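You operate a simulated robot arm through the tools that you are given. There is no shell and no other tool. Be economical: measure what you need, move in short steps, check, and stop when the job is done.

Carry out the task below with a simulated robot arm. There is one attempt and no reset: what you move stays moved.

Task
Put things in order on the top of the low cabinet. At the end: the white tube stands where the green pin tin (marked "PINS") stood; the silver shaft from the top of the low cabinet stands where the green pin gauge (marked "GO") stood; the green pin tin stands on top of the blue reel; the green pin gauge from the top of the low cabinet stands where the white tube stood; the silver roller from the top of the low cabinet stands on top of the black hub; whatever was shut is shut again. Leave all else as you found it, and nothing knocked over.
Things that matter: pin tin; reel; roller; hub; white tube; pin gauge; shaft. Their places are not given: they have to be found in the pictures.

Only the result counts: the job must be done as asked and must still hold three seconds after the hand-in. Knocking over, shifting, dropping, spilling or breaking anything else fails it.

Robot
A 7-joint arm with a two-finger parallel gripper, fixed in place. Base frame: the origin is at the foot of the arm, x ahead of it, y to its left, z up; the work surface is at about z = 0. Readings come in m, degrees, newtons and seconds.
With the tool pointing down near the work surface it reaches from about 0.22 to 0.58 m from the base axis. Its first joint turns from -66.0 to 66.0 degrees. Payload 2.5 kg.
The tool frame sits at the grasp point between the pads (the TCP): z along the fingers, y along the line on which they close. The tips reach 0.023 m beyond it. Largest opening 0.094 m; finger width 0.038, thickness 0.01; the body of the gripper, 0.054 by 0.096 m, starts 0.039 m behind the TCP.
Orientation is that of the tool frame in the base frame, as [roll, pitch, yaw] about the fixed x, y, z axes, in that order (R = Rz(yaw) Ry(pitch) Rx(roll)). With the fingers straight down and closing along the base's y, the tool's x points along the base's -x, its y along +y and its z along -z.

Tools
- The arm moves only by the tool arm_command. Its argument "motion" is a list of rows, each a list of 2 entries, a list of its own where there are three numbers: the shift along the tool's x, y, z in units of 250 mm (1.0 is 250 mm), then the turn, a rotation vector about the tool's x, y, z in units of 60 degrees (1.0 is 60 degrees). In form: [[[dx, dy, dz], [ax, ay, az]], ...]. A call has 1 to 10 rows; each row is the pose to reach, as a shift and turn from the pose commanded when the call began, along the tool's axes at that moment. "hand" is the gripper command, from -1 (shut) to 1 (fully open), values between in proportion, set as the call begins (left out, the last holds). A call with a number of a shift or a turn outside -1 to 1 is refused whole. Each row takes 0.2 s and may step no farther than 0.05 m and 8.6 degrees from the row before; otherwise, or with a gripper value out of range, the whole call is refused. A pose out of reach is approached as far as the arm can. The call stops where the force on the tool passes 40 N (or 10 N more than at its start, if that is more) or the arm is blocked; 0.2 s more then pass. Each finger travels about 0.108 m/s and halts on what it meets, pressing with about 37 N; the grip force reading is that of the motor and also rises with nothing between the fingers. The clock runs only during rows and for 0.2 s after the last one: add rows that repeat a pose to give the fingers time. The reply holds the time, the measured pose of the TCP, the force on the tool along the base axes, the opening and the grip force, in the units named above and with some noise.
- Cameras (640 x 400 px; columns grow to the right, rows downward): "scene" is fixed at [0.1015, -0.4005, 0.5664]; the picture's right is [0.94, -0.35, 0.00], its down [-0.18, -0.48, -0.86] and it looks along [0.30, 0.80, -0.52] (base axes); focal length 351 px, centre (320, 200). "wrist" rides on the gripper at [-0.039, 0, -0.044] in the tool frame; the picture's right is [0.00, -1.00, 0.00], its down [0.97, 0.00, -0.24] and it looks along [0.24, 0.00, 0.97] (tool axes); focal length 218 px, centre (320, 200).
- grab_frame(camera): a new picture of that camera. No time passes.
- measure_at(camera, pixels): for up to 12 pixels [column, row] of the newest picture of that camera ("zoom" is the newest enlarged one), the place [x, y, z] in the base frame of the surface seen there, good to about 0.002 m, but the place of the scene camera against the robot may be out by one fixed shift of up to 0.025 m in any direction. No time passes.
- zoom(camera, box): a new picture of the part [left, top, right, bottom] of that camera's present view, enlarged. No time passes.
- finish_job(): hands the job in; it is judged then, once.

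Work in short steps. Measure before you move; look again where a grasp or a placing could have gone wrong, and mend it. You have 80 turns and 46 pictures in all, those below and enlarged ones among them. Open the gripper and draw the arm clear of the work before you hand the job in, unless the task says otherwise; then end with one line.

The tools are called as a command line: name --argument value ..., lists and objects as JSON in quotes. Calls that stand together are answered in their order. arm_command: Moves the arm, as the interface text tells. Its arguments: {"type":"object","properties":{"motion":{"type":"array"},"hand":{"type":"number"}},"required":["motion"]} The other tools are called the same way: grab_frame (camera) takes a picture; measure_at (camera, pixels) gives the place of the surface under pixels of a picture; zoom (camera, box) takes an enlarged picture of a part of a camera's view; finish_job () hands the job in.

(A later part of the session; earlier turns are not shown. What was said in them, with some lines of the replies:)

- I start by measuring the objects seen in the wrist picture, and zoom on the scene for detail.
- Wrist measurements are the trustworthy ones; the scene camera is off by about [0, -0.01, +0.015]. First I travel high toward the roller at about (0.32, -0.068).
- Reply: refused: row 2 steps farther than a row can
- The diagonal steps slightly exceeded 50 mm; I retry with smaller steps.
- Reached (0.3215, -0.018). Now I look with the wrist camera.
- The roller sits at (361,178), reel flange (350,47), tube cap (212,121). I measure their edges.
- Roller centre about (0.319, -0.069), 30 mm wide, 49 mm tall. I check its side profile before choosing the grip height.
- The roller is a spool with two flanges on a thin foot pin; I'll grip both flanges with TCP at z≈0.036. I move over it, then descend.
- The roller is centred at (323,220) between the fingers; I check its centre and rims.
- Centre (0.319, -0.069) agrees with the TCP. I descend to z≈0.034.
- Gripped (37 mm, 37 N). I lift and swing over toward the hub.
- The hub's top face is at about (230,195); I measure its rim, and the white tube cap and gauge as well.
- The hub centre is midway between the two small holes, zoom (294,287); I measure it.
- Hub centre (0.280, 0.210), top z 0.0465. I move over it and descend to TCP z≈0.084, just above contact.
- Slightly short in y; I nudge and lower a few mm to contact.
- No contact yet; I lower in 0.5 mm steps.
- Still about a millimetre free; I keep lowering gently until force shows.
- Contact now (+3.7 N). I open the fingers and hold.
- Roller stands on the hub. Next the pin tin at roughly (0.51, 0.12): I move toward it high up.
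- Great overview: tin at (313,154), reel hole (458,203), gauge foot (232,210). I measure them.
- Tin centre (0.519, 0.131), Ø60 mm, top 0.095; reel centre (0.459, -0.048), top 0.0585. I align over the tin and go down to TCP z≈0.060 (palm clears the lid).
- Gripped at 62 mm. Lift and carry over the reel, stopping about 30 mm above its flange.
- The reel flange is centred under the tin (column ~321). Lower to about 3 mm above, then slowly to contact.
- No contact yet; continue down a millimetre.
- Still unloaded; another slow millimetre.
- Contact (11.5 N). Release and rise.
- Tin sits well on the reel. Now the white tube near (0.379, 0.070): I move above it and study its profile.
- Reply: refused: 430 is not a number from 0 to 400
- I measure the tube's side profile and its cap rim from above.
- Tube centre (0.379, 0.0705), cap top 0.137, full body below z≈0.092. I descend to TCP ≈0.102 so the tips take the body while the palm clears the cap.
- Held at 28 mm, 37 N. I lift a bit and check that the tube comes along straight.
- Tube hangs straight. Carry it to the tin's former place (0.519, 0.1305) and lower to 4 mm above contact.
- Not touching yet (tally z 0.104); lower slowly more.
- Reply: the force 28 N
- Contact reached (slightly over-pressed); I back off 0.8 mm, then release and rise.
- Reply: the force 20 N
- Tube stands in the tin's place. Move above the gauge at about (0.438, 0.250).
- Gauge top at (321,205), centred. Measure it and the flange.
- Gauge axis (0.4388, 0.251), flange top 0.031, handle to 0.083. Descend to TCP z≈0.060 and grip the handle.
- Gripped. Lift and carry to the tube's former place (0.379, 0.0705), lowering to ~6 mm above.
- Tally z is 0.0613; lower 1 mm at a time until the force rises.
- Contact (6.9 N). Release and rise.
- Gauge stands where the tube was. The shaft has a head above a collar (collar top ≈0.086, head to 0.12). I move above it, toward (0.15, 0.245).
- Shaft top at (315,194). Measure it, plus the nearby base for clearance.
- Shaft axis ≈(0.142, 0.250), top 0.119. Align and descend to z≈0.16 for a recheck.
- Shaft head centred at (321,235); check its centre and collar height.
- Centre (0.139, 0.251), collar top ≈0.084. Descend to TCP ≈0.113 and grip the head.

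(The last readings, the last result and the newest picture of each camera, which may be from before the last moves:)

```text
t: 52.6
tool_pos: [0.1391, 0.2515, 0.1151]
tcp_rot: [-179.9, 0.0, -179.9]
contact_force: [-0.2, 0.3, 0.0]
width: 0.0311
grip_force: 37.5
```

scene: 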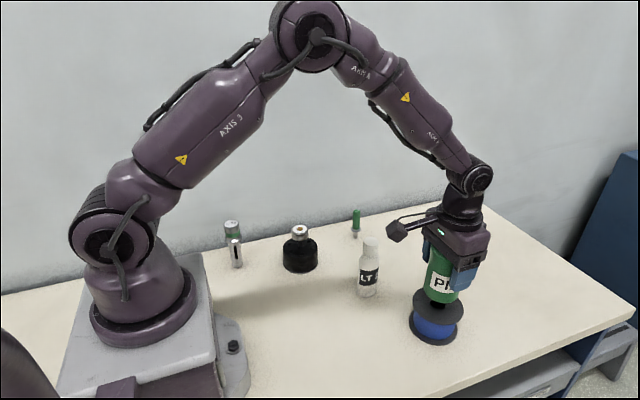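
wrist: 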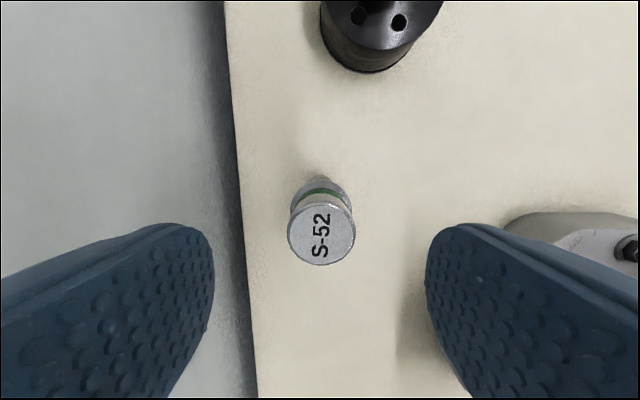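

Gripped (31 mm). Lift 0.14 m and carry along +x over the hub toward the gauge's former place.

arm_command --motion '[[[0, 0, -0.08], [0, 0, 0]], [[0, 0, -0.25], [0, 0, 0]], [[0, 0, -0.42], [0, 0, 0]], [[0, 0, -0.58], [0, 0, 0]], [[-0.15, 0, -0.6], [0, 0, 0]], [[-0.33, 0, -0.6], [0, 0, 0]], [[-0.51, 0, -0.6], [0, 0, 0]], [[-0.69, 0, -0.6], [0, 0, 0]], [[-0.87, 0, -0.6], [0, 0, 0]], [[-1.0, 0, -0.6], [0, 0, 0]]]'

arm_command --motion '[[[-0.1, 0, 0], [0, 0, 0]], [[-0.193, 0.002, 0], [0, 0, 0]], [[-0.193, 0.002, 0], [0, 0, 0]]]'

grab_frame --camera "scene"

```text
t: 54.8
tool_pos: [0.3914, 0.2486, 0.2649]
tcp_rot: [180.0, 0.0, 180.0]
contact_force: [0.2, 0.4, -4.9]
width: 0.0312
grip_force: 37.0
```

```text
t: 55.6
tool_pos: [0.438, 0.2496, 0.2634]
tcp_rot: [-180.0, 0.0, -180.0]
contact_force: [0.0, -0.4, -4.9]
width: 0.0313
grip_force: 36.3
```

```text
16 pictures are left
```

scene: 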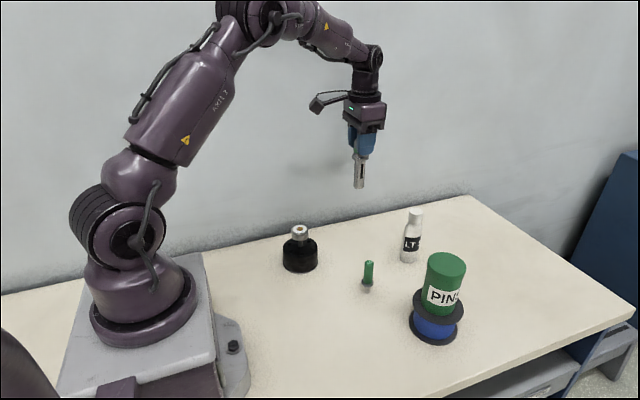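

All in order; shaft hangs straight. Lower to about 5 mm above the table.

arm_command --motion '[[[0, 0, 0.16], [0, 0, 0]], [[0, 0, 0.34], [0, 0, 0]], [[0, 0, 0.5], [0, 0, 0]], [[0, 0, 0.57], [0, 0, 0]], [[0, 0, 0.58], [0, 0, 0]], [[0, 0, 0.58], [0, 0, 0]]]'

arm_command --motion '[[[0, 0, 0.004], [0, 0, 0]], [[0, 0, 0.008], [0, 0, 0]], [[0, 0, 0.01], [0, 0, 0]], [[0, 0, 0.01], [0, 0, 0]]]'

```text
t: 57.0
tool_pos: [0.4378, 0.2508, 0.1204]
tcp_rot: [180.0, 0.1, -179.9]
contact_force: [0.6, 0.3, -5.4]
width: 0.0312
grip_force: 37.1
```

```text
t: 58.0
tool_pos: [0.4388, 0.2523, 0.1174]
tcp_rot: [-180.0, 0.0, 179.9]
contact_force: [0.6, 0.4, -4.8]
width: 0.0311
grip_force: 36.9
```

Not yet touching (tally 0.1158); lower by 0.5 mm steps.

arm_command --motion '[[[0, 0, 0.002], [0, 0, 0]], [[0, 0, 0.004], [0, 0, 0]], [[0, 0, 0.004], [0, 0, 0]]]'

arm_command --motion '[[[0, 0, 0.002], [0, 0, 0]], [[0, 0, 0.002], [0, 0, 0]]]'

```text
t: 58.8
tool_pos: [0.4387, 0.2511, 0.1165]
tcp_rot: [-180.0, 0.1, 180.0]
contact_force: [-0.8, -0.4, -4.9]
width: 0.031
grip_force: 36.7
```

```text
t: 59.4
tool_pos: [0.4392, 0.2509, 0.1155]
tcp_rot: [179.9, 0.0, -180.0]
contact_force: [0.0, 0.2, -5.3]
width: 0.0312
grip_force: 36.6
```

Still hanging (-5 N); continue.

arm_command --motion '[[[0, 0, 0.002], [0, 0, 0]], [[0, 0, 0.004], [0, 0, 0]], [[0, 0, 0.004], [0, 0, 0]]]'

```text
t: 60.2
tool_pos: [0.4386, 0.2512, 0.1153]
tcp_rot: [-180.0, 0.0, 180.0]
contact_force: [-0.3, 0.0, -4.4]
width: 0.0311
grip_force: 37.1
```

Tally 0.1133; another half to one millimetre.

arm_command --motion '[[[0, 0, 0.002], [0, 0, 0]], [[0, 0, 0.002], [0, 0, 0]]]'

arm_command --motion '[[[0, 0, 0.002], [0, 0, 0]], [[0, 0, 0.002], [0, 0, 0]]]'

```text
t: 60.8
tool_pos: [0.4394, 0.2503, 0.1163]
tcp_rot: [-180.0, 0.0, 180.0]
contact_force: [-1.4, -0.7, -1.7]
width: 0.0309
grip_force: 36.5
```

```text
t: 61.4
tool_pos: [0.4386, 0.2516, 0.1155]
tcp_rot: [179.9, 0.0, -179.9]
contact_force: [-3.5, -1.4, 8.7]
width: 0.0312
grip_force: 37.3
```

Contact. Release and rise, then check.

arm_command --motion '[[[0, 0, -0.001], [0, 0, 0]], [[0, 0, -0.001], [0, 0, 0]], [[0, 0, -0.001], [0, 0, 0]], [[0, 0, -0.05], [0, 0, 0]], [[0, 0, -0.2], [0, 0, 0]], [[0, 0, -0.38], [0, 0, 0]], [[0, 0, -0.56], [0, 0, 0]], [[0, 0, -0.66], [0, 0, 0]], [[0, 0, -0.66], [0, 0, 0]]]' --hand 0.5

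arm_command --motion '[[[0.15, -0.1, -0.05], [0, 0, 0]], [[0.3, -0.18, -0.08], [0, 0, 0]], [[0.4, -0.25, -0.1], [0, 0, 0]], [[0.4, -0.25, -0.1], [0, 0, 0]]]' --hand 1

grab_frame --camera "scene"

grab_frame --camera "wrist"

```text
t: 63.4
tool_pos: [0.438, 0.2527, 0.2803]
tcp_rot: [180.0, -0.1, -179.9]
contact_force: [-1.2, -0.1, 0.2]
width: 0.0704
grip_force: 0.0
```

```text
t: 64.4
tool_pos: [0.3371, 0.1895, 0.3044]
tcp_rot: [179.9, 0.0, -180.0]
contact_force: [-1.0, 0.1, 0.2]
width: 0.0942
grip_force: 0.0
```

```text
15 pictures are left
```

scene: 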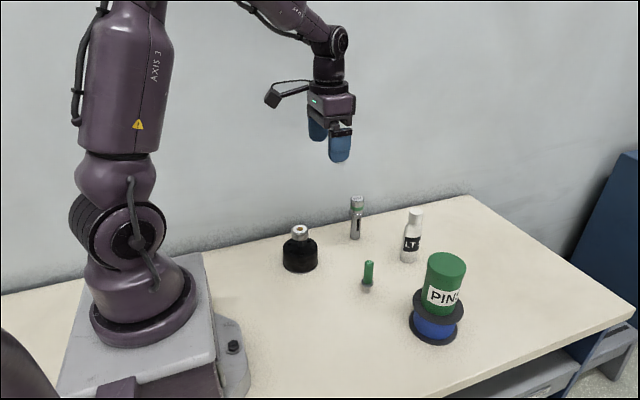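

```text
14 pictures are left
```

wrist: 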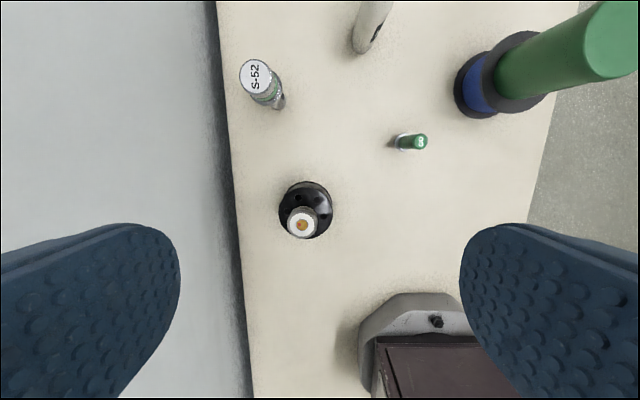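

All items stand. A last measurement confirms positions.

measure_at --camera "wrist" --pixels '[[255, 77], [419, 142], [302, 225], [612, 40]]'

measure_at --camera "scene" --pixels '[[415, 212], [448, 264], [357, 199], [369, 263]]'

```text
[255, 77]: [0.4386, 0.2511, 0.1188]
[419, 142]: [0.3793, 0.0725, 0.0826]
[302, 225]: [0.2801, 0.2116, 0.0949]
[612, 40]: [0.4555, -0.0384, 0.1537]
```

```text
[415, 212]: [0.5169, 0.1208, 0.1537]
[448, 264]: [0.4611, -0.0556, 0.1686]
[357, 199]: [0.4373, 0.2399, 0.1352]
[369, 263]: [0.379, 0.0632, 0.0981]
```

Everything is in place and the arm is clear with an open gripper; I hand in.

finish_job

```text
The job is handed in.
```

The job is handed in: all five items stand where the task asked, by the last pictures and measurements. Nothing was knocked over, nothing that was shut was opened, and the arm is clear with the gripper open.
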